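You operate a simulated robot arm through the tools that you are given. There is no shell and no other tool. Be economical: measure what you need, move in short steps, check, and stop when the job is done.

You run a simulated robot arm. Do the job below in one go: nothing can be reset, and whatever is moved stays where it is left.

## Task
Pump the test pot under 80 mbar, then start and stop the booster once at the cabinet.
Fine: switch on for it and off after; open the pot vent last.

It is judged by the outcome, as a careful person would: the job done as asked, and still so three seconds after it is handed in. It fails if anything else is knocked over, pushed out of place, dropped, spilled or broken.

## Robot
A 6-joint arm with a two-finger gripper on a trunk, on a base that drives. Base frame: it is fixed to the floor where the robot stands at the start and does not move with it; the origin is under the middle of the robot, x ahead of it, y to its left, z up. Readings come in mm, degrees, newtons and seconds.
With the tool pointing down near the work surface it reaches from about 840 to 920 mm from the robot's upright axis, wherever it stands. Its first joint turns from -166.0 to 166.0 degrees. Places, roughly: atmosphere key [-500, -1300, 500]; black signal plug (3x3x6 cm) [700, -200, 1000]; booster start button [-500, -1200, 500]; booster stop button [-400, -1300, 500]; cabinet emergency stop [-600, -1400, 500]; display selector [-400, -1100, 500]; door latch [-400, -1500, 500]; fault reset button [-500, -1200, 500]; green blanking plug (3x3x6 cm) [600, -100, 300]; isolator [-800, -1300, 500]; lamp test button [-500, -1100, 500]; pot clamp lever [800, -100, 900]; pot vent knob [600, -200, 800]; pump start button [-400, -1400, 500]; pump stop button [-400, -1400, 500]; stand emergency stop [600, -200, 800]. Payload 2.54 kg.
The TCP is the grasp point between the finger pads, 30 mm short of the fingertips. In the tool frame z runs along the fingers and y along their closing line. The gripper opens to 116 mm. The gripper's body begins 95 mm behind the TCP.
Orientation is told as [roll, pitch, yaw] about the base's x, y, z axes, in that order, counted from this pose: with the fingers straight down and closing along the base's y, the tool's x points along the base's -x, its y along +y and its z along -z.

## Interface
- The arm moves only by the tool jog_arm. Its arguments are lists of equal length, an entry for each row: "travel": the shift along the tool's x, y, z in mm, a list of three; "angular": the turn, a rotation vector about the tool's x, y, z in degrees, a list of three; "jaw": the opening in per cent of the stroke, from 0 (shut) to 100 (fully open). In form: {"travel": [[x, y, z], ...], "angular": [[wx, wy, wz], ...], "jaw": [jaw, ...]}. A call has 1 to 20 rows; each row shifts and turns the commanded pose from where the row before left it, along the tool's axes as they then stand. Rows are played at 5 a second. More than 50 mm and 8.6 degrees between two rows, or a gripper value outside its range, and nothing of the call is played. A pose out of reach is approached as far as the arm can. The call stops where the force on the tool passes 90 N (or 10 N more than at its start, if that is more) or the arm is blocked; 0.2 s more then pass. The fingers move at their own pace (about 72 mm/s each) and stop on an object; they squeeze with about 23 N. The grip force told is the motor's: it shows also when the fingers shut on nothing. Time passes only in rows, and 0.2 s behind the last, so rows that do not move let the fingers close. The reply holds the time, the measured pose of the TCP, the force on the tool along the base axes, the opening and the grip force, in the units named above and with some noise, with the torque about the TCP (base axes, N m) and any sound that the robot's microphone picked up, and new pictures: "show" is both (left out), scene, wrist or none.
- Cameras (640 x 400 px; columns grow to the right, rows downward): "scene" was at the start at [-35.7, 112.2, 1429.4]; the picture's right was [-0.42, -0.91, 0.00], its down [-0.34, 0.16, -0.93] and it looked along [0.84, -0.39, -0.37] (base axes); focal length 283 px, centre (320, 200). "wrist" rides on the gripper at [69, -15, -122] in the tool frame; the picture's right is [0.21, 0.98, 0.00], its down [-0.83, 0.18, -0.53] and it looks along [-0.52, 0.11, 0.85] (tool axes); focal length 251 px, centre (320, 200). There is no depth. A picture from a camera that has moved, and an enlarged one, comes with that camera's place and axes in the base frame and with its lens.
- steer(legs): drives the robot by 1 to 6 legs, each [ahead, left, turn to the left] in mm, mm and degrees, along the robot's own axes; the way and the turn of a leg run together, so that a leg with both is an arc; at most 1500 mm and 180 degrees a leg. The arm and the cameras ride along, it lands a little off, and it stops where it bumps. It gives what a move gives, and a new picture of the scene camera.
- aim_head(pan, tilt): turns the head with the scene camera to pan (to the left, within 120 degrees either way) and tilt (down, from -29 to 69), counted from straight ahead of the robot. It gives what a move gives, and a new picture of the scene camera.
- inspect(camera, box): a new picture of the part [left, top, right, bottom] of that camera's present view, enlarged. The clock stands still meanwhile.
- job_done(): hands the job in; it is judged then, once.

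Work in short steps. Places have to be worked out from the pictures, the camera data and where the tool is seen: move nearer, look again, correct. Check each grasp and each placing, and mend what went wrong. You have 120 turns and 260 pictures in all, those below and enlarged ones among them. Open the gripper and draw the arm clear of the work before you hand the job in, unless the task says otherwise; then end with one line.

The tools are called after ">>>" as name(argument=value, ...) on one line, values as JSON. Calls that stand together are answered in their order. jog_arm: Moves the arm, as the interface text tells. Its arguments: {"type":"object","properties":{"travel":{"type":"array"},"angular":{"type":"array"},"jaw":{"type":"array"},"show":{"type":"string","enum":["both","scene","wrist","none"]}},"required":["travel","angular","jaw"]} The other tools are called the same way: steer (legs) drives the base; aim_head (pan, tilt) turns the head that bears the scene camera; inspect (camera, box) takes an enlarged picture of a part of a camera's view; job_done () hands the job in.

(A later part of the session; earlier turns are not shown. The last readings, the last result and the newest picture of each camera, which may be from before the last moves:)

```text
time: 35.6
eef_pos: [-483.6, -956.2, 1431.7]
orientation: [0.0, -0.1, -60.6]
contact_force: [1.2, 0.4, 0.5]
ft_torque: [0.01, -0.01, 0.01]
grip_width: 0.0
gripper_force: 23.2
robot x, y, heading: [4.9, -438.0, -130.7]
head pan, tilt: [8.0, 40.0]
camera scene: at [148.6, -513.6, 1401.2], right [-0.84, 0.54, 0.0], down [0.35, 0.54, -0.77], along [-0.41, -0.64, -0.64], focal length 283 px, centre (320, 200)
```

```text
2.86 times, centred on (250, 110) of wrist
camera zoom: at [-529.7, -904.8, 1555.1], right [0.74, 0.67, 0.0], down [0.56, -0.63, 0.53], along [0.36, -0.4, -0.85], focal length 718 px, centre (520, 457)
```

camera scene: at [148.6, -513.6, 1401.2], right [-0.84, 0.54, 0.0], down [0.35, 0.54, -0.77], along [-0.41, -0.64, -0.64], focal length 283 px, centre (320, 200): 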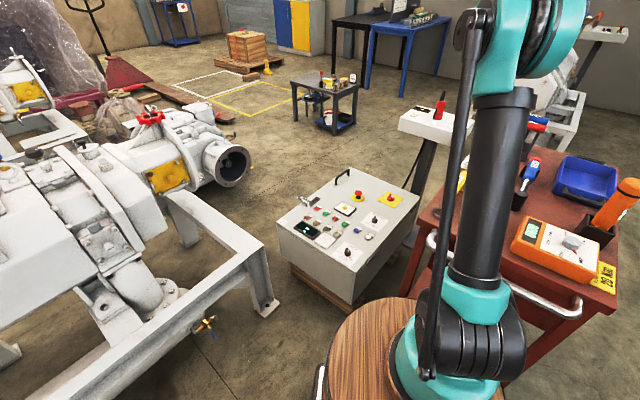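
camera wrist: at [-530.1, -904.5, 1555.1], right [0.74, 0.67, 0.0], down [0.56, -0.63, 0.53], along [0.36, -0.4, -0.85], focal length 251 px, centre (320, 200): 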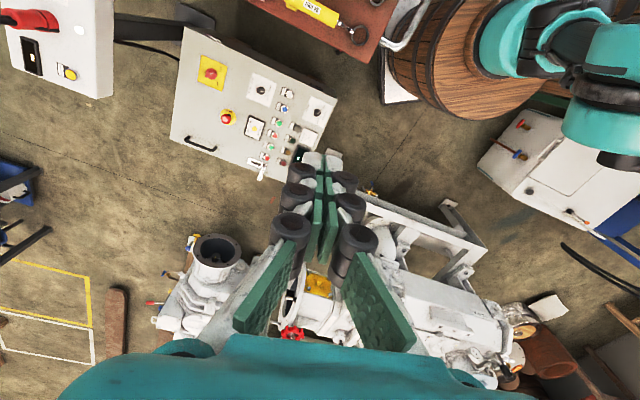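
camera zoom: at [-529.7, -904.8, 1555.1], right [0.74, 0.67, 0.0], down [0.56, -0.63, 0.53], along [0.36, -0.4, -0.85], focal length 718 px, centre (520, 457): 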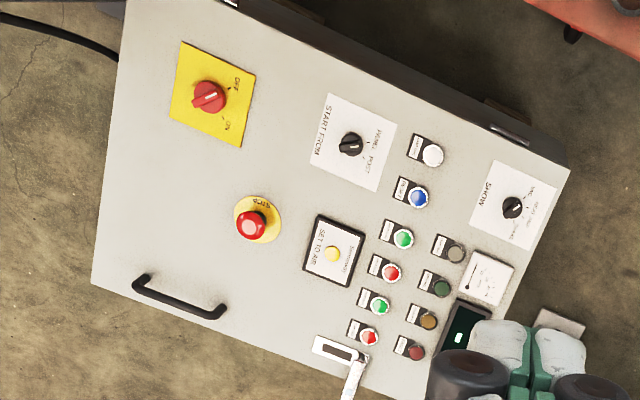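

Triangulation gives the isolator at about (−783, −1270, 449), booster start at (−466, −1250) and stop at (−450, −1304). I'm driving ahead about 95 mm.

>>> steer(legs=[[95, 0, 0]])

>>> inspect(camera="scene", box=[350, 170, 450, 240])

```text
time: 36.8
eef_pos: [-545.7, -1029.7, 1432.2]
orientation: [0.0, 0.1, -60.5]
contact_force: [0.2, 1.0, -0.3]
ft_torque: [0.0, -0.02, 0.0]
grip_width: 0.0
gripper_force: 23.1
robot x, y, heading: [-62.0, -505.9, -130.8]
head pan, tilt: [8.0, 40.0]
camera scene: at [85.6, -586.9, 1401.2], right [-0.84, 0.54, 0.0], down [0.35, 0.54, -0.77], along [-0.41, -0.64, -0.64], focal length 283 px, centre (320, 200)
```

scene: 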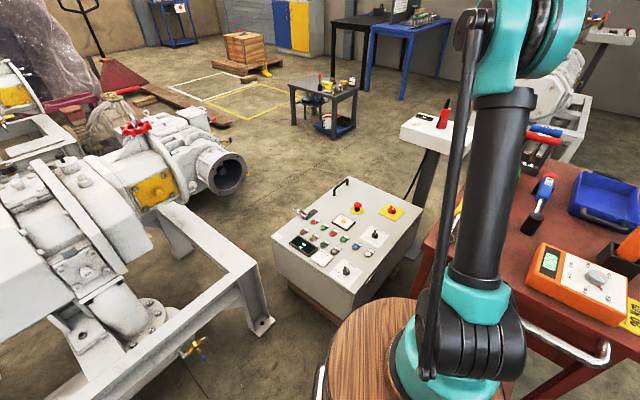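

```text
5.71 times, centred on (400, 205) of scene
camera zoom: at [85.6, -586.9, 1401.2], right [-0.84, 0.54, 0.0], down [0.35, 0.54, -0.77], along [-0.41, -0.64, -0.64], focal length 1615 px, centre (-137, 171)
```

zoom: 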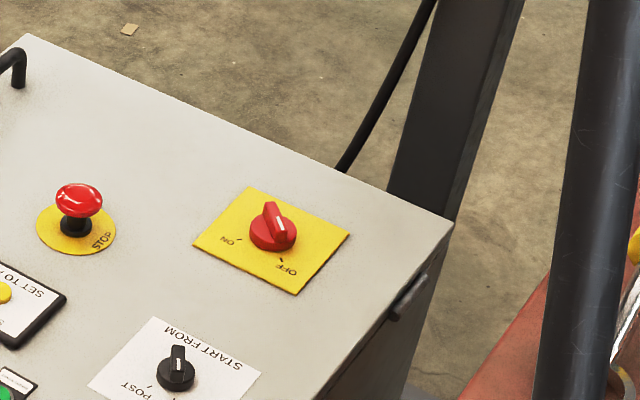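

Bar axis is about 73° in the base frame, and OFF→ON is about 90° clockwise. I'm moving the tool out above the isolator, descending to z≈1000.

>>> jog_arm(travel=[[0, 0, 45], [0, 0, 45], [-7.7, -27, 38], [-7.7, -27, 38], [-7.7, -27, 38], [-7.7, -27, 38], [-7.7, -27, 38], [-7.7, -27, 38], [-7.7, -27, 38], [-7.7, -27, 38], [-7.7, -27, 38], [-7.7, -27, 38], [-7.7, -27, 38], [-7.7, -27, 38]], angular=[[0, 0, 0], [0, 0, 0], [0, 0, 3.7], [0, 0, 3.7], [0, 0, 3.7], [0, 0, 3.7], [0, 0, 3.7], [0, 0, 3.7], [0, 0, 3.7], [0, 0, 3.7], [0, 0, 3.7], [0, 0, 3.7], [0, 0, 3.7], [0, 0, 3.7]], jaw=[0, 0, 0, 0, 0, 0, 0, 0, 0, 0, 0, 0, 0, 0], show="both")

```text
time: 39.8
eef_pos: [-881.0, -1217.6, 963.5]
orientation: [0.2, 0.1, -104.9]
contact_force: [0.8, -0.4, -0.7]
ft_torque: [0.0, 0.03, 0.04]
grip_width: 0.0
gripper_force: 23.2
out of reach, approached as far as the arm can: row 1, 2, 3, 4, 14
robot x, y, heading: [-58.5, -508.8, -130.7]
head pan, tilt: [8.0, 40.0]
camera scene: at [86.0, -586.7, 1401.2], right [-0.84, 0.54, 0.0], down [0.35, 0.54, -0.77], along [-0.41, -0.64, -0.64], focal length 283 px, centre (320, 200)
camera wrist: at [-877.1, -1147.8, 1086.0], right [1.0, -0.04, 0.0], down [-0.04, -0.85, 0.53], along [-0.02, -0.53, -0.85], focal length 251 px, centre (320, 200)
```

scene: 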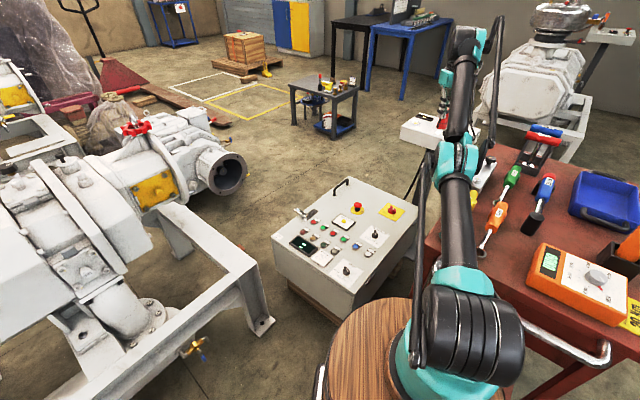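
wrist: 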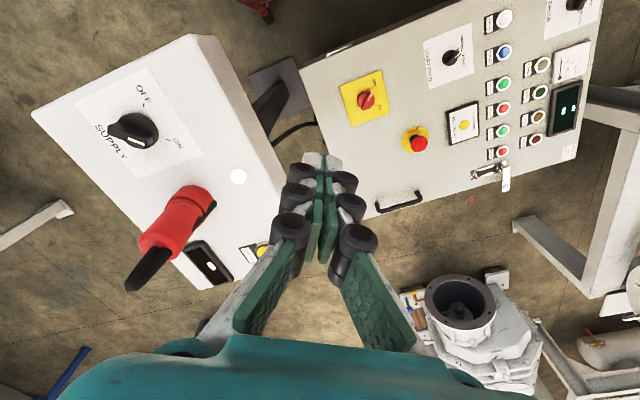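

The curved path ended near the remote post box, so I'm moving sideways away from it and back over the isolator.

>>> jog_arm(travel=[[-8, 36, 0], [-8, 36, 0], [-8, 36, 0]], angular=[[0, 0, 0], [0, 0, 0], [0, 0, 0]], jaw=[0, 0, 0], show="wrist")

>>> inspect(camera="wrist", box=[200, 30, 360, 150])

```text
time: 40.6
eef_pos: [-800.3, -1282.7, 981.4]
orientation: [0.1, 0.1, -105.1]
contact_force: [-0.7, 0.9, 0.1]
ft_torque: [-0.08, -0.09, -0.02]
grip_width: 0.1
gripper_force: 22.9
out of reach, approached as far as the arm can: row 1, 2, 3
robot x, y, heading: [-60.9, -508.8, -130.7]
head pan, tilt: [8.0, 40.0]
camera wrist: at [-795.2, -1213.0, 1103.2], right [1.0, -0.05, 0.0], down [-0.04, -0.85, 0.53], along [-0.02, -0.53, -0.85], focal length 251 px, centre (320, 200)
```

wrist: 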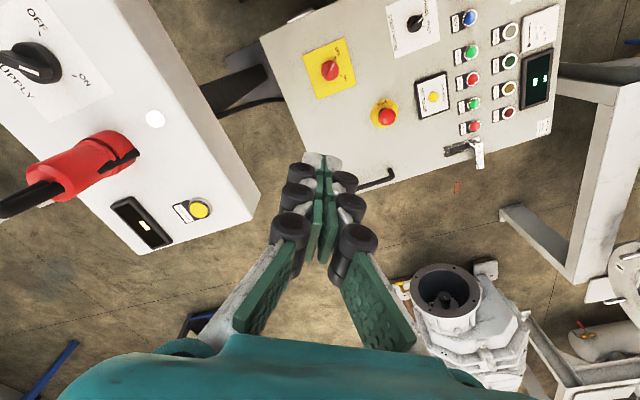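

```text
3.33 times, centred on (280, 90) of wrist
camera zoom: at [-795.2, -1213.0, 1103.2], right [1.0, -0.05, 0.0], down [-0.04, -0.85, 0.53], along [-0.02, -0.53, -0.85], focal length 838 px, centre (453, 567)
```

zoom: 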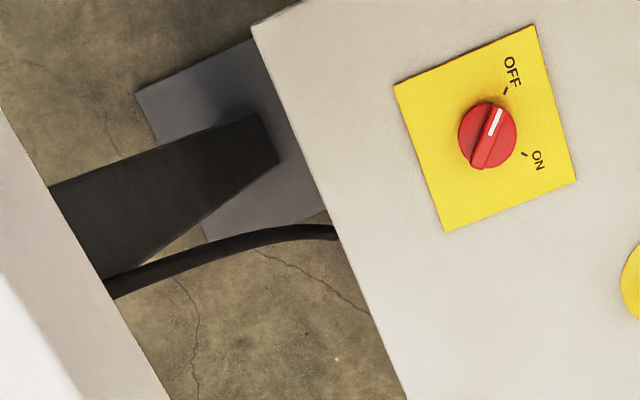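

Now directly above, I place the knob at about (−776, −1269), with the bar at 62°, OFF tick at 62° and ON at −28°. I'm rotating 13° to match, opening the jaws partly, recentring and descending partway.

>>> jog_arm(travel=[[10, 10, 20], [9.7, 10.4, 40], [0, 0, 45], [0, 0, 45], [0, 0, 45]], angular=[[0, 0, 6.5], [0, 0, 6.5], [0, 0, 0], [0, 0, 0], [0, 0, 0]], jaw=[45, 45, 45, 45, 45], show="wrist")

```text
time: 41.8
eef_pos: [-835.3, -1343.9, 833.0]
orientation: [-0.1, 0.1, -117.9]
contact_force: [1.0, -0.1, 0.5]
ft_torque: [-0.05, 0.03, 0.01]
grip_width: 52.1
gripper_force: 0.0
out of reach, approached as far as the arm can: row 1, 2, 3, 4, 5
robot x, y, heading: [-61.3, -508.4, -130.7]
head pan, tilt: [8.0, 40.0]
camera wrist: at [-815.3, -1275.3, 956.1], right [0.96, -0.27, 0.0], down [-0.23, -0.82, 0.53], along [-0.14, -0.51, -0.85], focal length 251 px, centre (320, 200)
```

wrist: 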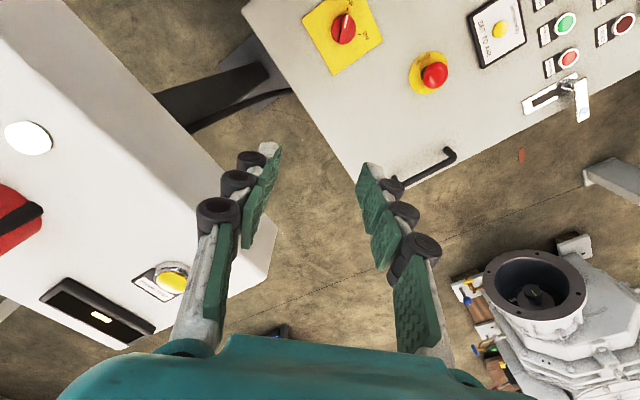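

The arm was pushed outward and up, meaning I'm standing too near for this height. Backing off about 110 mm also brings the tool right over the isolator, so I'll do that.

>>> steer(legs=[[-112, 0, 0]])

>>> jog_arm(travel=[[0, 0, 0]], angular=[[0, 0, 0]], jaw=[45], show="wrist")

```text
time: 43.0
eef_pos: [-760.2, -1260.0, 833.1]
orientation: [0.1, 0.1, -117.8]
contact_force: [-1.0, -0.5, -0.2]
ft_torque: [0.0, 0.0, 0.01]
grip_width: 52.4
gripper_force: 0.1
robot x, y, heading: [9.6, -425.7, -130.7]
head pan, tilt: [8.0, 40.0]
camera scene: at [158.5, -501.9, 1401.2], right [-0.84, 0.54, 0.0], down [0.35, 0.54, -0.77], along [-0.41, -0.65, -0.64], focal length 283 px, centre (320, 200)
```

scene: 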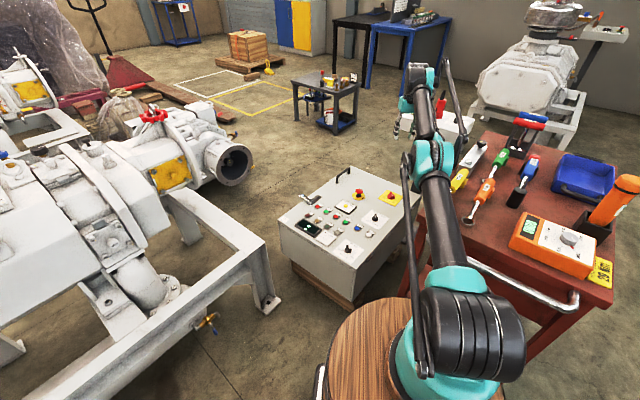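

```text
time: 43.4
eef_pos: [-760.0, -1260.3, 833.8]
orientation: [0.1, 0.0, -117.8]
contact_force: [0.3, -0.5, 0.0]
ft_torque: [-0.02, 0.02, 0.02]
grip_width: 52.1
gripper_force: 0.1
robot x, y, heading: [10.2, -423.3, -130.7]
head pan, tilt: [8.0, 40.0]
camera wrist: at [-740.9, -1192.5, 956.2], right [0.96, -0.27, 0.0], down [-0.23, -0.82, 0.53], along [-0.14, -0.51, -0.85], focal length 251 px, centre (320, 200)
```

wrist: 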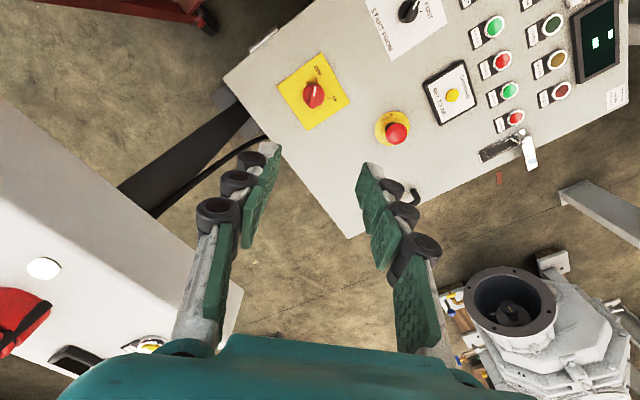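

Knob re-measured at (−776, −1268). Correcting by (−16, −8) and descending stepwise while watching for drift.

>>> jog_arm(travel=[[-7.5, -5, 40], [-7.5, -5, 40], [0, 0, 45]], angular=[[0, 0, 0], [0, 0, 0], [0, 0, 0]], jaw=[45, 45, 45], show="wrist")

```text
time: 44.2
eef_pos: [-773.0, -1260.4, 711.3]
orientation: [0.0, 0.2, -117.8]
contact_force: [0.1, 0.0, 0.1]
ft_torque: [0.04, -0.02, -0.01]
grip_width: 52.0
gripper_force: 0.2
out of reach, approached as far as the arm can: row 2
robot x, y, heading: [11.0, -428.7, -130.7]
head pan, tilt: [8.0, 40.0]
camera wrist: at [-752.8, -1193.4, 833.2], right [0.96, -0.27, 0.0], down [-0.23, -0.82, 0.53], along [-0.14, -0.51, -0.85], focal length 251 px, centre (320, 200)
```

wrist: 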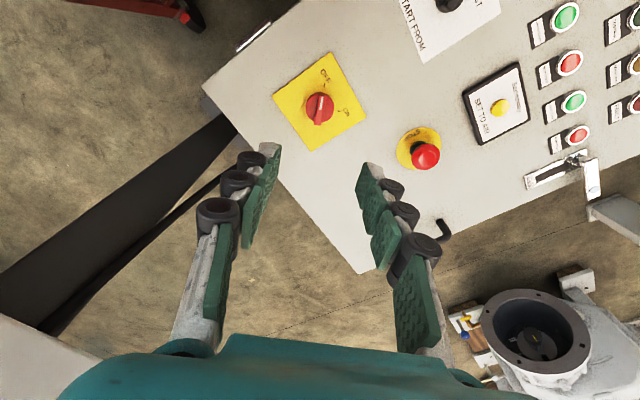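

Descending tracks well. Continuing down to about z 560.

>>> jog_arm(travel=[[-5, -2, 40], [-2, -2, 40], [0, 0, 40], [0, 0, 30]], angular=[[0, 0, 0], [0, 0, 0], [0, 0, 0], [0, 0, 0]], jaw=[45, 45, 45, 45], show="both")

```text
time: 45.2
eef_pos: [-749.7, -1232.6, 575.4]
orientation: [0.1, 0.0, -117.9]
contact_force: [0.1, 0.3, 0.3]
ft_torque: [0.0, 0.01, -0.05]
grip_width: 52.4
gripper_force: 0.1
out of reach, approached as far as the arm can: row 1, 2, 3, 4
robot x, y, heading: [15.8, -428.6, -130.6]
head pan, tilt: [8.0, 40.0]
camera scene: at [158.5, -501.9, 1401.2], right [-0.84, 0.54, 0.0], down [0.35, 0.54, -0.77], along [-0.41, -0.65, -0.64], focal length 283 px, centre (320, 200)
camera wrist: at [-730.3, -1165.2, 697.2], right [0.96, -0.27, 0.0], down [-0.22, -0.82, 0.53], along [-0.14, -0.51, -0.85], focal length 251 px, centre (320, 200)
```

scene: 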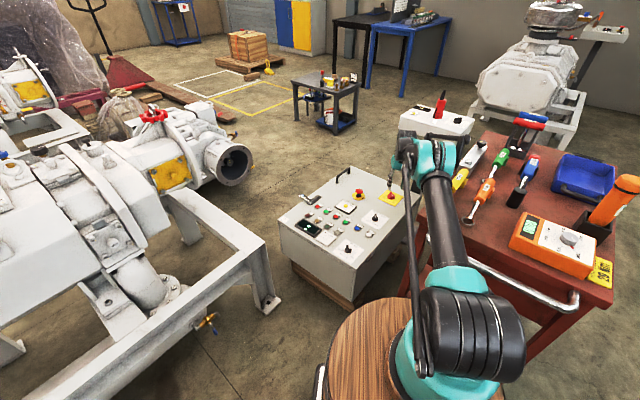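
wrist: 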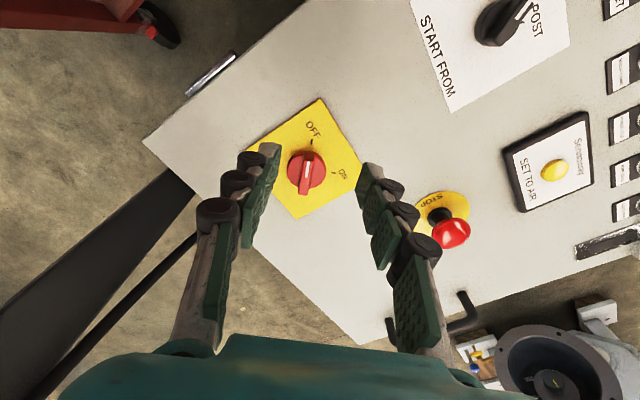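

All those limits fit one outer-reach circle; at panel height I need r≈885. I'm raising 60 mm and driving ahead 100 mm.

>>> jog_arm(travel=[[0, 0, -40], [0, 0, -40], [0, 0, -20]], angular=[[0, 0, 0], [0, 0, 0], [0, 0, 0]], jaw=[45, 45, 45], show="none")

>>> steer(legs=[[98, 0, 0]])

>>> jog_arm(travel=[[0, 0, 0], [0, 0, 0]], angular=[[0, 0, 0], [0, 0, 0]], jaw=[45, 45], show="wrist")

```text
time: 46.0
eef_pos: [-750.0, -1232.1, 675.1]
orientation: [0.0, 0.0, -117.8]
contact_force: [-1.0, 0.2, -0.3]
ft_torque: [-0.01, -0.03, 0.02]
grip_width: 52.0
gripper_force: 0.1
robot x, y, heading: [11.6, -423.1, -130.7]
head pan, tilt: [8.0, 40.0]
```

```text
time: 47.1
eef_pos: [-810.4, -1307.4, 674.7]
orientation: [0.2, 0.1, -117.6]
contact_force: [-0.3, 0.1, 0.0]
ft_torque: [-0.01, -0.02, 0.01]
grip_width: 52.2
gripper_force: 0.1
robot x, y, heading: [-49.5, -500.9, -130.3]
head pan, tilt: [8.0, 40.0]
camera scene: at [96.5, -574.2, 1401.2], right [-0.84, 0.54, 0.0], down [0.34, 0.54, -0.77], along [-0.41, -0.65, -0.64], focal length 283 px, centre (320, 200)
```

scene: 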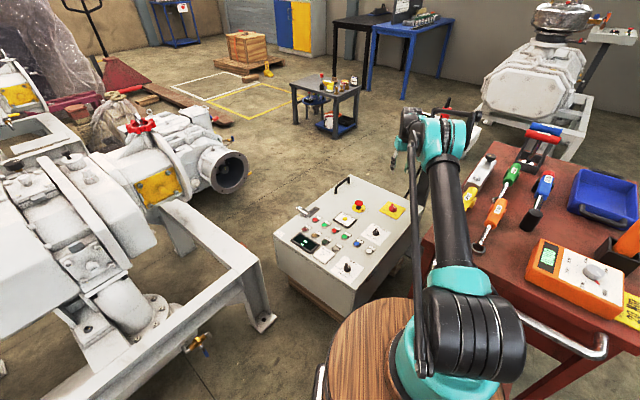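

```text
time: 47.7
eef_pos: [-808.9, -1308.0, 674.3]
orientation: [0.0, 0.1, -117.7]
contact_force: [-0.4, 0.2, 0.7]
ft_torque: [-0.01, -0.03, -0.03]
grip_width: 52.3
gripper_force: 0.1
robot x, y, heading: [-49.4, -498.4, -130.5]
head pan, tilt: [8.0, 40.0]
camera wrist: at [-790.6, -1240.2, 797.3], right [0.96, -0.26, 0.0], down [-0.22, -0.82, 0.53], along [-0.14, -0.51, -0.85], focal length 251 px, centre (320, 200)
```

wrist: 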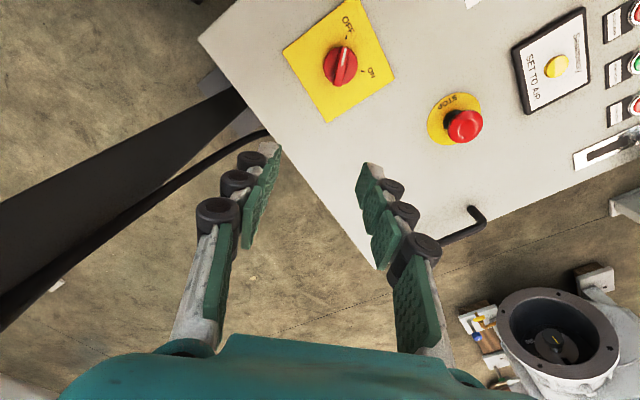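

The command now equals the measured pose. I'm moving over the knob and lowering to z≈560.

>>> jog_arm(travel=[[25, 5.4, 30], [25.3, 5.4, 30], [0, 0, 40], [0, 0, 15]], angular=[[0, 0, 0], [0, 0, 0], [0, 0, 0], [0, 0, 0]], jaw=[45, 45, 45, 45], show="wrist")

```text
time: 48.7
eef_pos: [-774.9, -1267.6, 561.2]
orientation: [0.0, 0.2, -117.7]
contact_force: [-0.6, 0.6, 0.3]
ft_torque: [0.0, -0.04, 0.01]
grip_width: 52.3
gripper_force: 0.0
robot x, y, heading: [-53.5, -495.9, -130.4]
head pan, tilt: [8.0, 40.0]
camera wrist: at [-756.0, -1200.5, 682.6], right [0.96, -0.26, 0.0], down [-0.22, -0.82, 0.53], along [-0.14, -0.51, -0.85], focal length 251 px, centre (320, 200)
```

wrist: 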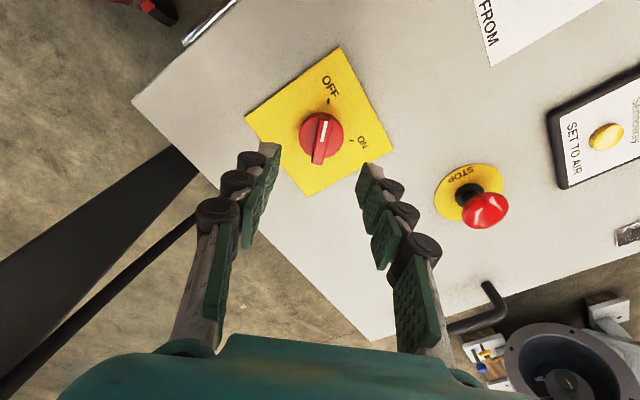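

Knob centred between the fingers and bar aligned with the tool's x. Descending to z≈495 and closing.

>>> jog_arm(travel=[[0, 0, 35], [0, 0, 31], [0, 0, 0]], angular=[[0, 0, 0], [0, 0, 0], [0, 0, 0]], jaw=[45, 45, 45], show="wrist")

```text
time: 49.5
eef_pos: [-774.7, -1267.4, 491.8]
orientation: [0.1, 0.1, -117.6]
contact_force: [-0.6, -1.0, -0.3]
ft_torque: [0.01, -0.01, 0.0]
grip_width: 52.4
gripper_force: 0.0
robot x, y, heading: [-48.8, -499.5, -130.4]
head pan, tilt: [8.0, 40.0]
camera wrist: at [-756.2, -1199.6, 614.1], right [0.96, -0.26, 0.0], down [-0.22, -0.82, 0.53], along [-0.14, -0.51, -0.85], focal length 251 px, centre (320, 200)
```

wrist: 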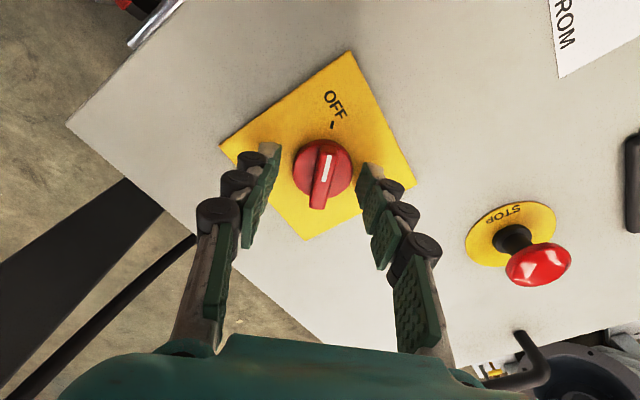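

Tips are level with the knob. Lowering 5 mm more and closing.

>>> jog_arm(travel=[[0, 0, 4], [0, 0, 0], [0, 0, 0], [0, 0, 0]], angular=[[0, 0, 0], [0, 0, 0], [0, 0, 0], [0, 0, 0]], jaw=[45, 0, 0, 0], show="wrist")

```text
time: 50.5
eef_pos: [-772.8, -1266.0, 490.0]
orientation: [0.1, 0.2, -117.6]
contact_force: [15.0, -5.2, 1.0]
ft_torque: [-0.08, -0.53, 0.09]
grip_width: 38.8
gripper_force: 45.0
robot x, y, heading: [-45.2, -498.2, -130.3]
head pan, tilt: [8.0, 40.0]
camera wrist: at [-754.0, -1199.1, 612.5], right [0.97, -0.26, 0.0], down [-0.22, -0.82, 0.53], along [-0.14, -0.51, -0.85], focal length 251 px, centre (320, 200)
```

wrist: 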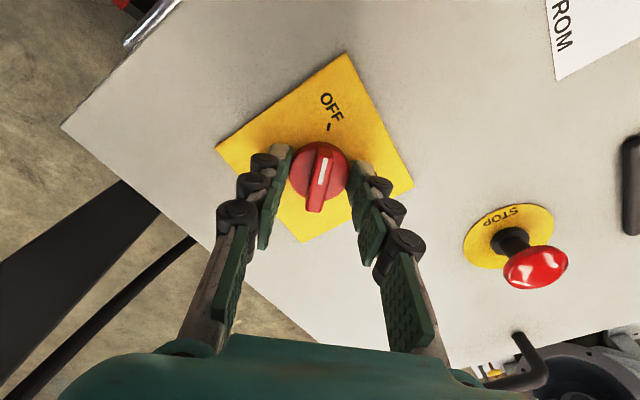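

Those 38.8 mm are the disc under the bar. Opening, lifting 10 mm, shifting 2 mm, and closing on the bar.

>>> jog_arm(travel=[[0, 0, 0], [0, 2, -10], [0, 0, 0], [0, 0, 0], [0, 0, 0]], angular=[[0, 0, 0], [0, 0, 0], [0, 0, 0], [0, 0, 0], [0, 0, 0]], jaw=[45, 45, 0, 0, 0], show="wrist")

```text
time: 51.7
eef_pos: [-773.3, -1267.6, 498.1]
orientation: [0.1, 0.2, -117.6]
contact_force: [5.3, -0.2, -3.1]
ft_torque: [0.14, -0.19, 0.04]
grip_width: 10.6
gripper_force: 38.0
robot x, y, heading: [-51.3, -496.9, -130.2]
head pan, tilt: [8.0, 40.0]
camera wrist: at [-754.5, -1200.4, 621.4], right [0.96, -0.26, 0.0], down [-0.22, -0.82, 0.53], along [-0.14, -0.51, -0.85], focal length 251 px, centre (320, 200)
```

wrist: 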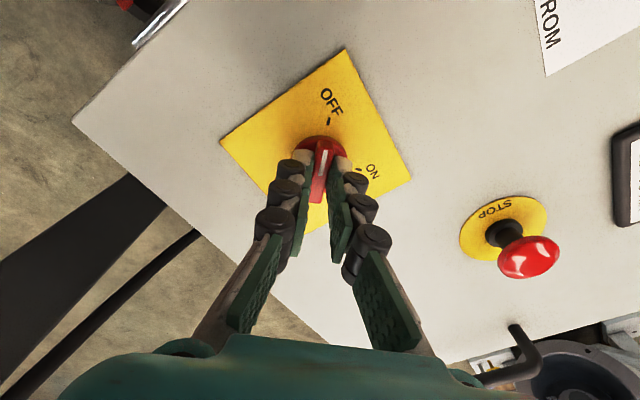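

Bar gripped (10.6 mm). Rotating 90° clockwise from above (+tool z).

>>> jog_arm(travel=[[0, 0, 0], [0, 0, 0], [0, 0, 0], [0, 0, 0], [0, 0, 0], [0, 0, 0], [0, 0, 0], [0, 0, 0], [0, 0, 0], [0, 0, 0], [0, 0, 0], [0, 0, 0], [0, 0, 0]], angular=[[0, 0, 7.5], [0, 0, 7.5], [0, 0, 7.5], [0, 0, 7.5], [0, 0, 7.5], [0, 0, 7.5], [0, 0, 7.5], [0, 0, 7.5], [0, 0, 7.5], [0, 0, 7.5], [0, 0, 7.5], [0, 0, 7.5], [0, 0, 0]], jaw=[0, 0, 0, 0, 0, 0, 0, 0, 0, 0, 0, 0, 0], show="both")

```text
time: 54.5
eef_pos: [-774.8, -1268.7, 498.5]
orientation: [-0.2, 0.1, 152.2]
contact_force: [14.7, -5.3, -7.9]
ft_torque: [-0.33, -0.67, 0.4]
grip_width: 10.8
gripper_force: 37.5
robot x, y, heading: [-49.1, -494.0, -130.5]
head pan, tilt: [8.0, 40.0]
camera scene: at [96.5, -574.7, 1401.2], right [-0.84, 0.54, 0.0], down [0.34, 0.54, -0.77], along [-0.41, -0.65, -0.64], focal length 283 px, centre (320, 200)
camera wrist: at [-706.2, -1288.4, 622.0], right [-0.26, -0.96, 0.0], down [-0.82, 0.22, 0.53], along [-0.51, 0.14, -0.85], focal length 251 px, centre (320, 200)
```

scene: 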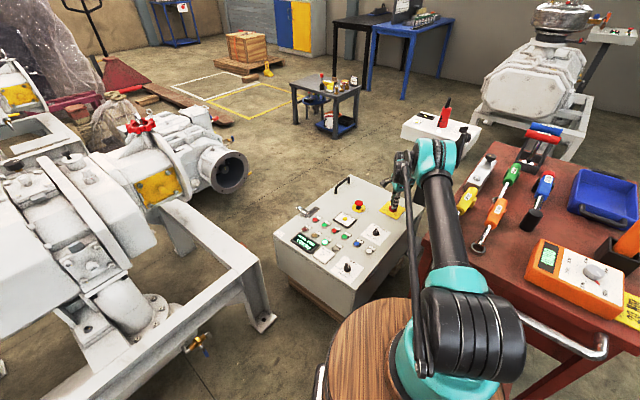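
wrist: 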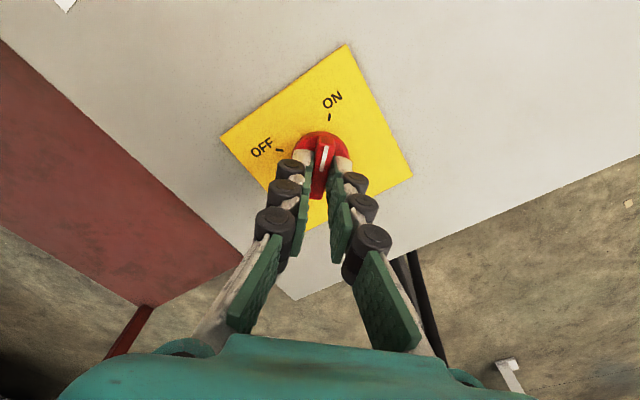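

The isolator is on ON and the display has lit up. I'll open and lift off, then read the display.

>>> jog_arm(travel=[[0, 0, 0], [0, 0, 0], [0, 0, -40], [0, 0, -45], [0, 0, -45]], angular=[[0, 0, 0], [0, 0, 0], [0, 0, 0], [0, 0, 0], [0, 0, 0]], jaw=[40, 40, 40, 40, 40], show="none")

>>> inspect(camera="scene", box=[280, 195, 420, 285])

>>> inspect(camera="scene", box=[280, 220, 340, 260])

```text
time: 55.7
eef_pos: [-776.2, -1271.7, 626.4]
orientation: [0.0, 0.1, 152.4]
contact_force: [0.0, -0.2, -0.9]
ft_torque: [0.01, -0.02, 0.02]
grip_width: 46.4
gripper_force: 0.1
robot x, y, heading: [-51.3, -502.4, -130.3]
head pan, tilt: [8.0, 40.0]
```

```text
4.44 times, centred on (350, 240) of scene
camera zoom: at [96.5, -574.3, 1401.2], right [-0.84, 0.54, 0.0], down [0.34, 0.54, -0.77], along [-0.41, -0.65, -0.64], focal length 1256 px, centre (187, 22)
```

zoom: 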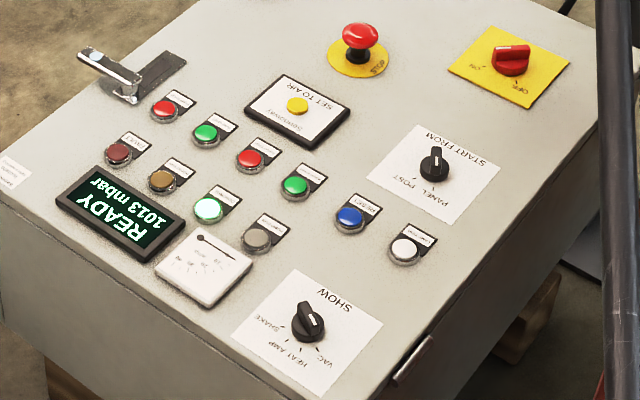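

```text
10.00 times, centred on (310, 240) of scene
camera zoom: at [96.5, -574.3, 1401.2], right [-0.84, 0.54, 0.0], down [0.34, 0.54, -0.77], along [-0.41, -0.65, -0.64], focal length 2827 px, centre (420, -200)
```

zoom: 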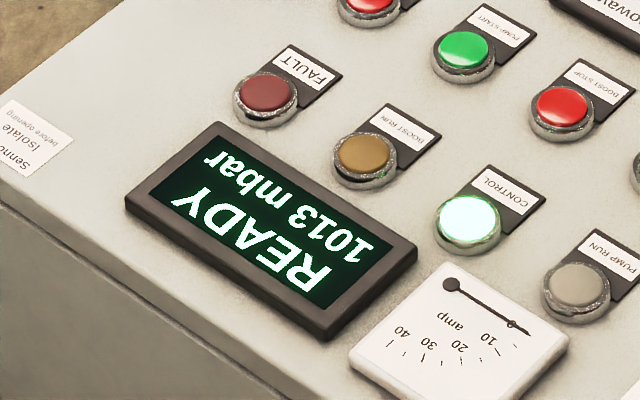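

The display reads READY, 1013 mbar, and CONTROL is lit. Next is the stand, so I'm lifting, re-orienting and drawing the arm in for the drive.

>>> jog_arm(travel=[[0, 0, -45], [0, 0, -45], [0, 0, -45], [0, 0, -45], [0, 0, -45], [0, 0, -45], [0, 0, -45], [0, 0, -45], [30, -5, -36], [30, -5, -36], [30, -5, -36], [30, -5, -36], [30, -5, -36], [30, -5, -36], [30, -5, -36], [30, -5, -36], [30, -5, -36], [30, -5, -36]], angular=[[0, 0, -8], [0, 0, -8], [0, 0, -8], [0, 0, -8], [0, 0, -8], [0, 0, -8], [0, 0, -8], [0, 0, -8], [0, 0, 0], [0, 0, 0], [0, 0, 0], [0, 0, 0], [0, 0, 0], [0, 0, 0], [0, 0, 0], [0, 0, 0], [0, 0, 0], [0, 0, 0]], jaw=[40, 40, 40, 40, 40, 40, 40, 40, 40, 40, 40, 40, 40, 40, 40, 40, 40, 40], show="none")

>>> steer(legs=[[0, 0, 130.3]])

```text
time: 59.5
eef_pos: [-562.6, -1049.7, 1348.6]
orientation: [0.0, 0.2, -143.6]
contact_force: [-0.1, -1.3, -0.5]
ft_torque: [0.04, -0.07, 0.03]
grip_width: 46.3
gripper_force: 0.2
robot x, y, heading: [-51.3, -500.0, -130.5]
head pan, tilt: [8.0, 40.0]
```

```text
time: 65.0
eef_pos: [704.5, -545.2, 1349.7]
orientation: [0.0, 0.1, -15.7]
contact_force: [-0.3, 0.7, 0.1]
ft_torque: [-0.02, 0.0, 0.03]
grip_width: 46.9
gripper_force: 0.1
robot x, y, heading: [-40.9, -475.2, -2.5]
head pan, tilt: [8.0, 40.0]
stopped in leg 1: the robot was blocked; the commanded pose is now the measured one
camera scene: at [-72.9, -314.6, 1401.2], right [0.1, -1.0, 0.0], down [-0.64, -0.06, -0.77], along [0.76, 0.07, -0.64], focal length 283 px, centre (320, 200)
```

scene: 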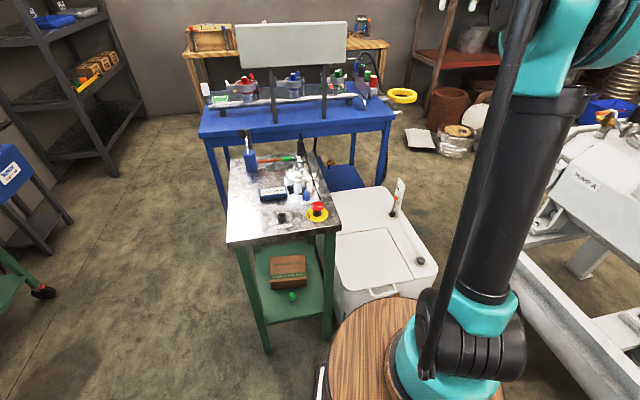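

The turn was blocked near its end, so I'm checking what was touched, looking right-rear toward the trolley.

>>> aim_head(pan=-115, tilt=50)

```text
time: 67.0
eef_pos: [704.9, -544.4, 1349.1]
orientation: [0.0, 0.1, -15.6]
contact_force: [0.2, 0.2, -0.1]
ft_torque: [-0.02, 0.02, -0.01]
grip_width: 46.1
gripper_force: 0.0
robot x, y, heading: [-45.1, -479.4, -2.5]
head pan, tilt: [-115.0, 50.0]
camera scene: at [-193.0, -391.1, 1387.0], right [-0.89, 0.46, 0.0], down [0.35, 0.68, -0.64], along [-0.3, -0.57, -0.77], focal length 283 px, centre (320, 200)
```

scene: 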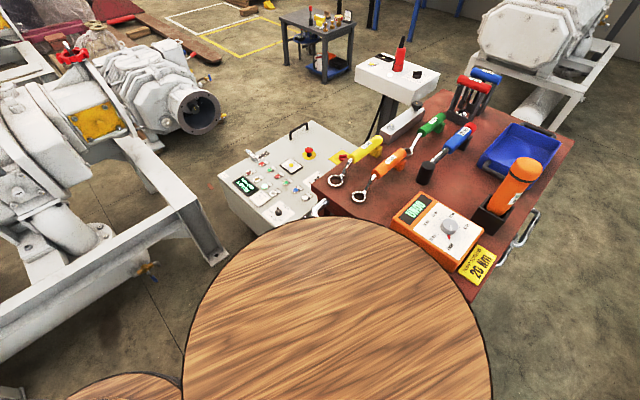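

The trolley handle was only touched by the rear barrel, and the trolley hasn't shifted measurably. I'm moving left away from it, then back to face the stand.

>>> steer(legs=[[0, 470, 0], [-235, 0, 2.5]])

>>> aim_head(pan=-5, tilt=30)

>>> jog_arm(travel=[[0, 0, 0]], angular=[[0, 0, 0]], jaw=[40], show="wrist")

```text
time: 71.2
eef_pos: [491.7, -28.5, 1349.2]
orientation: [0.0, 0.1, -12.2]
contact_force: [0.1, 0.3, -0.8]
ft_torque: [0.02, -0.03, -0.02]
grip_width: 46.5
gripper_force: 0.1
robot x, y, heading: [-259.7, -9.9, 0.9]
head pan, tilt: [-115.0, 50.0]
camera scene: at [-413.0, 71.0, 1387.0], right [-0.91, 0.41, 0.0], down [0.31, 0.7, -0.64], along [-0.26, -0.59, -0.77], focal length 283 px, centre (320, 200)
```

scene: 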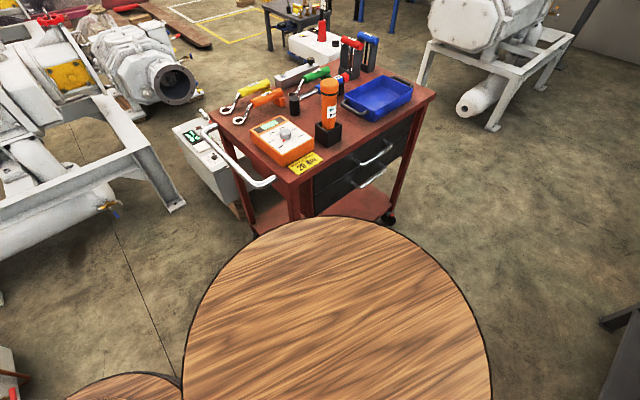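

```text
time: 73.1
eef_pos: [492.7, -29.1, 1348.6]
orientation: [0.1, 0.2, -12.2]
contact_force: [-0.3, 0.1, -0.3]
ft_torque: [-0.02, 0.04, 0.01]
grip_width: 46.5
gripper_force: 0.1
robot x, y, heading: [-258.5, -9.8, 1.1]
head pan, tilt: [-5.0, 30.0]
camera scene: at [-291.3, 134.9, 1416.6], right [-0.07, -1.0, 0.0], down [-0.5, 0.04, -0.87], along [0.86, -0.06, -0.5], focal length 283 px, centre (320, 200)
```

scene: 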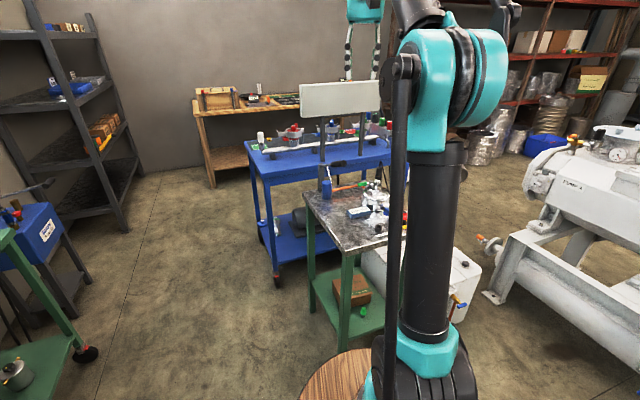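

```text
time: 73.5
eef_pos: [492.6, -29.5, 1348.0]
orientation: [-0.1, 0.0, -12.2]
contact_force: [0.2, -0.2, -0.2]
ft_torque: [0.0, 0.01, 0.03]
grip_width: 46.2
gripper_force: 0.1
robot x, y, heading: [-260.2, -11.1, 1.0]
head pan, tilt: [-5.0, 30.0]
camera wrist: at [422.6, -29.8, 1471.5], right [0.0, 1.0, 0.0], down [0.85, 0.0, 0.53], along [0.53, 0.0, -0.85], focal length 251 px, centre (320, 200)
```

wrist: 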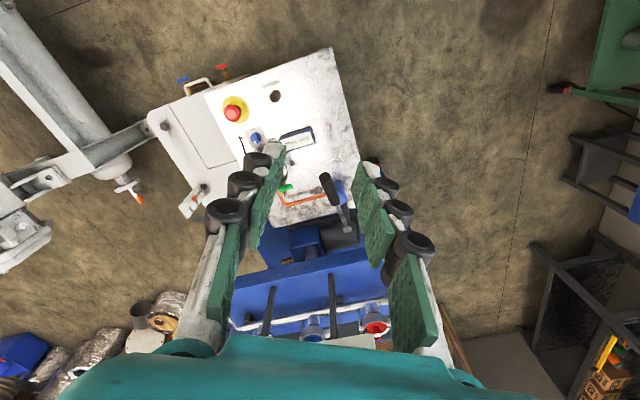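

Good view from above. I'll enlarge to check the vent knob, clamp and lever.

>>> inspect(camera="wrist", box=[210, 80, 370, 220])

>>> inspect(camera="wrist", box=[230, 120, 300, 160])

>>> inspect(camera="scene", box=[290, 130, 420, 240])

```text
2.86 times, centred on (290, 150) of wrist
camera zoom: at [422.6, -29.8, 1471.5], right [0.0, 1.0, 0.0], down [0.85, 0.0, 0.53], along [0.53, 0.0, -0.85], focal length 718 px, centre (406, 343)
```

zoom: 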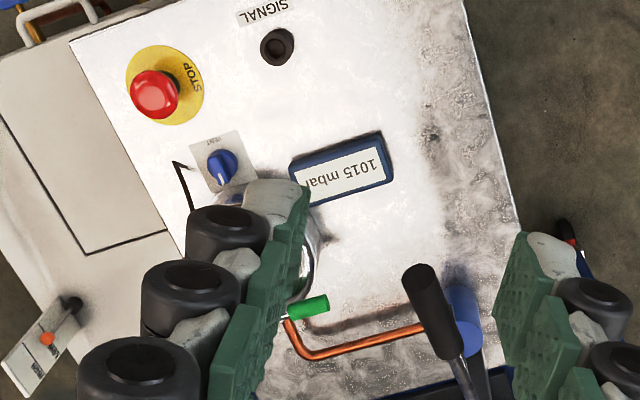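

```text
9.14 times, centred on (265, 140) of wrist
camera zoom: at [422.6, -29.8, 1471.5], right [0.0, 1.0, 0.0], down [0.85, 0.0, 0.53], along [0.53, 0.0, -0.85], focal length 2299 px, centre (823, 749)
```

zoom: 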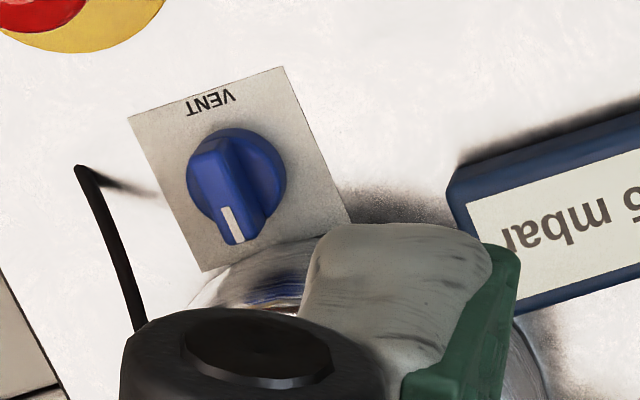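

```text
3.64 times, centred on (355, 185) of scene
camera zoom: at [-291.3, 134.9, 1416.6], right [-0.07, -1.0, 0.0], down [-0.5, 0.04, -0.87], along [0.86, -0.06, -0.5], focal length 1028 px, centre (193, 254)
```

zoom: 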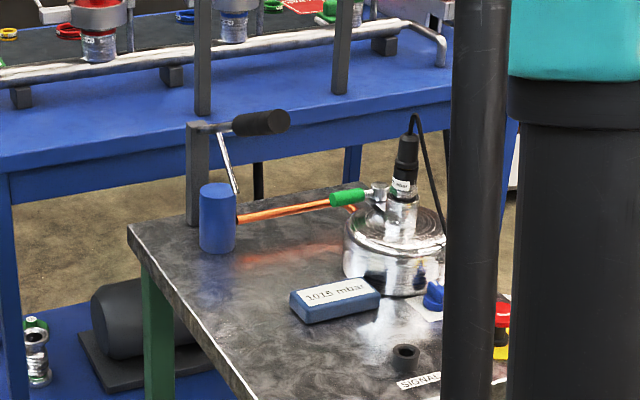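

The vent pointer points at the pot; its open/closed sense isn't marked. I'll move over the pump handle, whose grip runs from (650,−23,1023) to (740,9,975), with yaw 20°.

>>> jog_arm(travel=[[0, 0, 45], [0, 0, 45], [0, 0, 45], [0, 0, 45], [-43.6, -12, 12], [-43.6, -12, 12], [-43.6, -12, 12], [-43.6, -12, 12]], angular=[[0, 0, -8], [0, 0, -8], [0, 0, -8], [0, 0, -8.2], [0, 0, 0], [0, 0, 0], [0, 0, 0], [0, 0, 0]], jaw=[55, 55, 55, 55, 55, 55, 55, 55], show="wrist")

```text
time: 75.3
eef_pos: [670.3, -16.4, 1119.6]
orientation: [0.0, 0.1, 19.9]
contact_force: [-1.6, -1.3, 1.1]
ft_torque: [0.02, -0.08, 0.02]
grip_width: 63.8
gripper_force: 0.1
robot x, y, heading: [-257.5, -7.0, 0.8]
head pan, tilt: [-5.0, 30.0]
camera wrist: at [611.3, -55.2, 1241.6], right [-0.53, 0.85, 0.0], down [0.72, 0.45, 0.53], along [0.45, 0.29, -0.85], focal length 251 px, centre (320, 200)
```

wrist: 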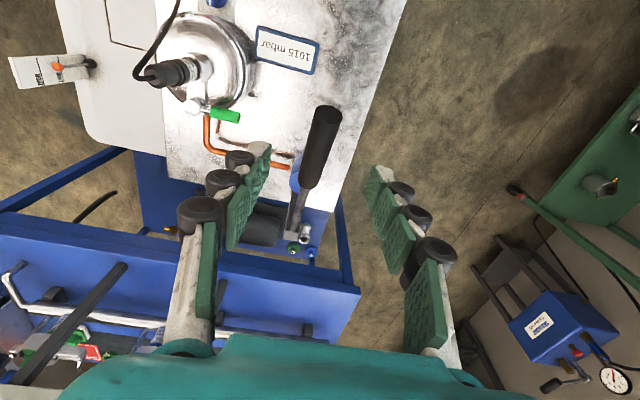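

Handle ends confirmed. I'll glance at the pot neck while here, then descend onto the grip.

>>> inspect(camera="wrist", box=[130, 0, 290, 140])

>>> jog_arm(travel=[[-2, 0, 40], [0, 0, 40], [0, 0, 28], [0, 0, 0], [0, 0, 0], [0, 0, 0]], angular=[[0, 0, 0], [0, 0, 0], [0, 0, 0], [0, 0, 0], [0, 0, 0], [0, 0, 0]], jaw=[55, 55, 55, 0, 0, 0], show="wrist")

```text
2.86 times, centred on (210, 70) of wrist
camera zoom: at [611.3, -55.2, 1241.6], right [-0.53, 0.85, 0.0], down [0.72, 0.45, 0.53], along [0.45, 0.29, -0.85], focal length 718 px, centre (634, 571)
```

zoom: 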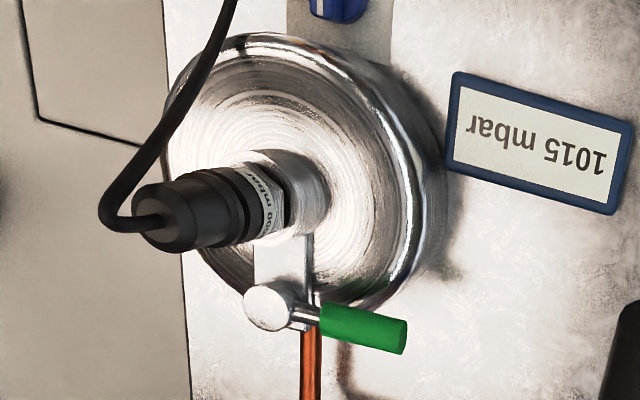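

```text
time: 76.7
eef_pos: [672.8, -13.0, 1009.9]
orientation: [0.1, 0.2, 20.0]
contact_force: [-4.4, 5.7, -6.7]
ft_torque: [-0.35, 0.02, -0.64]
grip_width: 23.9
gripper_force: 45.2
robot x, y, heading: [-259.2, -10.0, 1.1]
head pan, tilt: [-5.0, 30.0]
camera wrist: at [614.2, -51.5, 1133.0], right [-0.54, 0.84, 0.0], down [0.72, 0.45, 0.53], along [0.45, 0.29, -0.85], focal length 251 px, centre (320, 200)
```

wrist: 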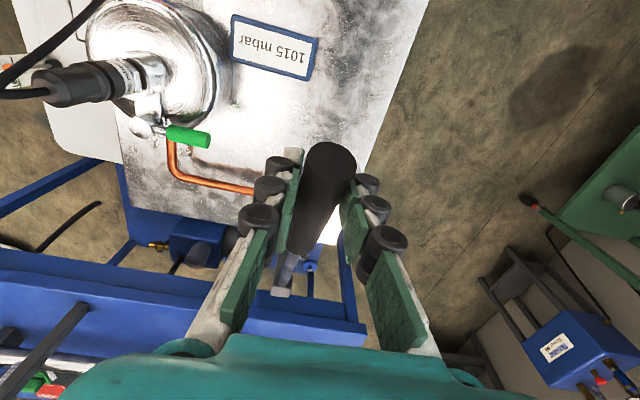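

Grip held (24 mm). I'm pushing the lever down along its arc (pivot about 145 mm behind) in a cautious half stroke.

>>> jog_arm(travel=[[9, 0, 23], [5, 0, 25], [0, 0, 25], [0, 0, 0]], angular=[[0, 0, 0], [0, 0, 0], [0, 0, 0], [0, 0, 0]], jaw=[0, 0, 0, 0], show="both")

```text
time: 77.7
eef_pos: [657.4, -17.6, 938.6]
orientation: [0.1, 0.4, 20.0]
contact_force: [-33.3, 9.5, 0.6]
ft_torque: [-0.11, 0.32, -0.56]
grip_width: 23.3
gripper_force: 44.6
robot x, y, heading: [-260.1, -7.1, 1.0]
head pan, tilt: [-5.0, 30.0]
camera scene: at [-292.8, 135.3, 1416.5], right [-0.07, -1.0, 0.0], down [-0.5, 0.04, -0.87], along [0.86, -0.06, -0.5], focal length 283 px, centre (320, 200)
camera wrist: at [599.1, -56.4, 1061.0], right [-0.53, 0.84, 0.0], down [0.72, 0.45, 0.53], along [0.45, 0.29, -0.85], focal length 251 px, centre (320, 200)
```

scene: 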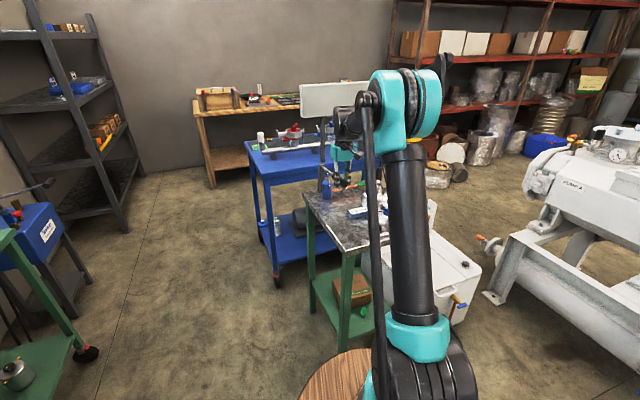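
wrist: 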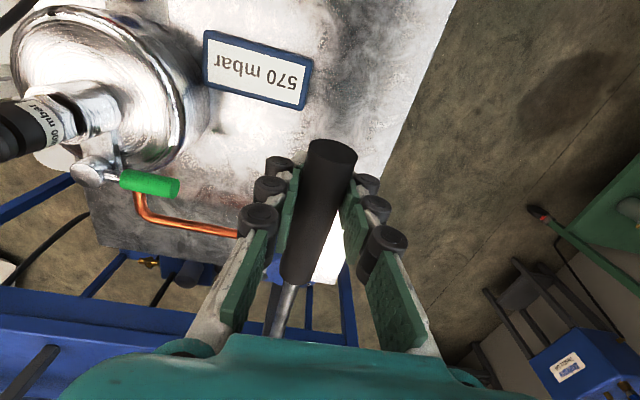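

The pot already reads 570 mbar, so the vent is closed and the pump works. Continuing the downstroke a little.

>>> jog_arm(travel=[[4, 0, 18], [0, 0, 18], [0, 0, 0]], angular=[[0, 0, 0], [0, 0, 0], [0, 0, 0]], jaw=[0, 0, 0], show="wrist")

```text
time: 78.5
eef_pos: [657.7, -16.7, 903.1]
orientation: [-0.1, 0.0, 20.1]
contact_force: [19.0, 23.9, 7.7]
ft_torque: [0.14, -0.85, -0.76]
grip_width: 23.6
gripper_force: 43.9
robot x, y, heading: [-260.2, -8.6, 1.0]
head pan, tilt: [-5.0, 30.0]
camera wrist: at [598.9, -56.1, 1025.2], right [-0.54, 0.84, 0.0], down [0.71, 0.45, 0.53], along [0.45, 0.29, -0.85], focal length 251 px, centre (320, 200)
```

wrist: 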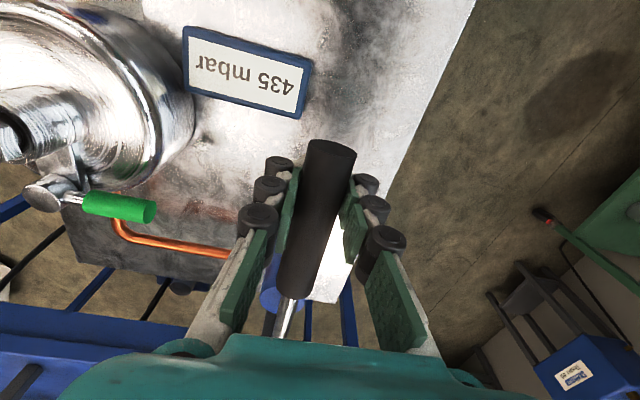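

435 mbar. Raising the lever back to the top and pushing down again in one call.

>>> jog_arm(travel=[[2, 0, -18], [-2, 0, -18], [-2, 0, -25], [-5, 0, -25], [-9, 0, -23], [0, 0, 0], [9, 0, 23], [5, 0, 25], [4, 0, 25], [0, 0, 18], [-2, 0, 18], [0, 0, 0]], angular=[[0, 0, 0], [0, 0, 0], [0, 0, 0], [0, 0, 0], [0, 0, 0], [0, 0, 0], [0, 0, 0], [0, 0, 0], [0, 0, 0], [0, 0, 0], [0, 0, 0], [0, 0, 0]], jaw=[0, 0, 0, 0, 0, 0, 0, 0, 0, 0, 0, 0], show="wrist")

```text
time: 81.1
eef_pos: [653.7, -19.7, 904.9]
orientation: [0.0, 0.2, 19.9]
contact_force: [-22.3, 19.6, 1.5]
ft_torque: [0.01, -0.36, -0.83]
grip_width: 23.2
gripper_force: 43.2
robot x, y, heading: [-261.1, -8.9, 0.7]
head pan, tilt: [-5.0, 30.0]
camera wrist: at [595.1, -57.6, 1026.8], right [-0.53, 0.85, 0.0], down [0.72, 0.45, 0.53], along [0.45, 0.28, -0.85], focal length 251 px, centre (320, 200)
```

wrist: 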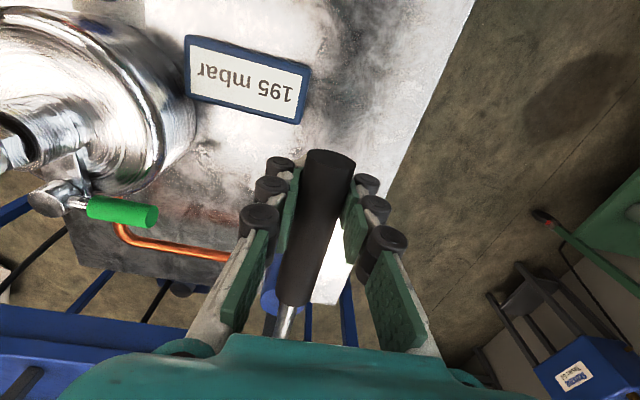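

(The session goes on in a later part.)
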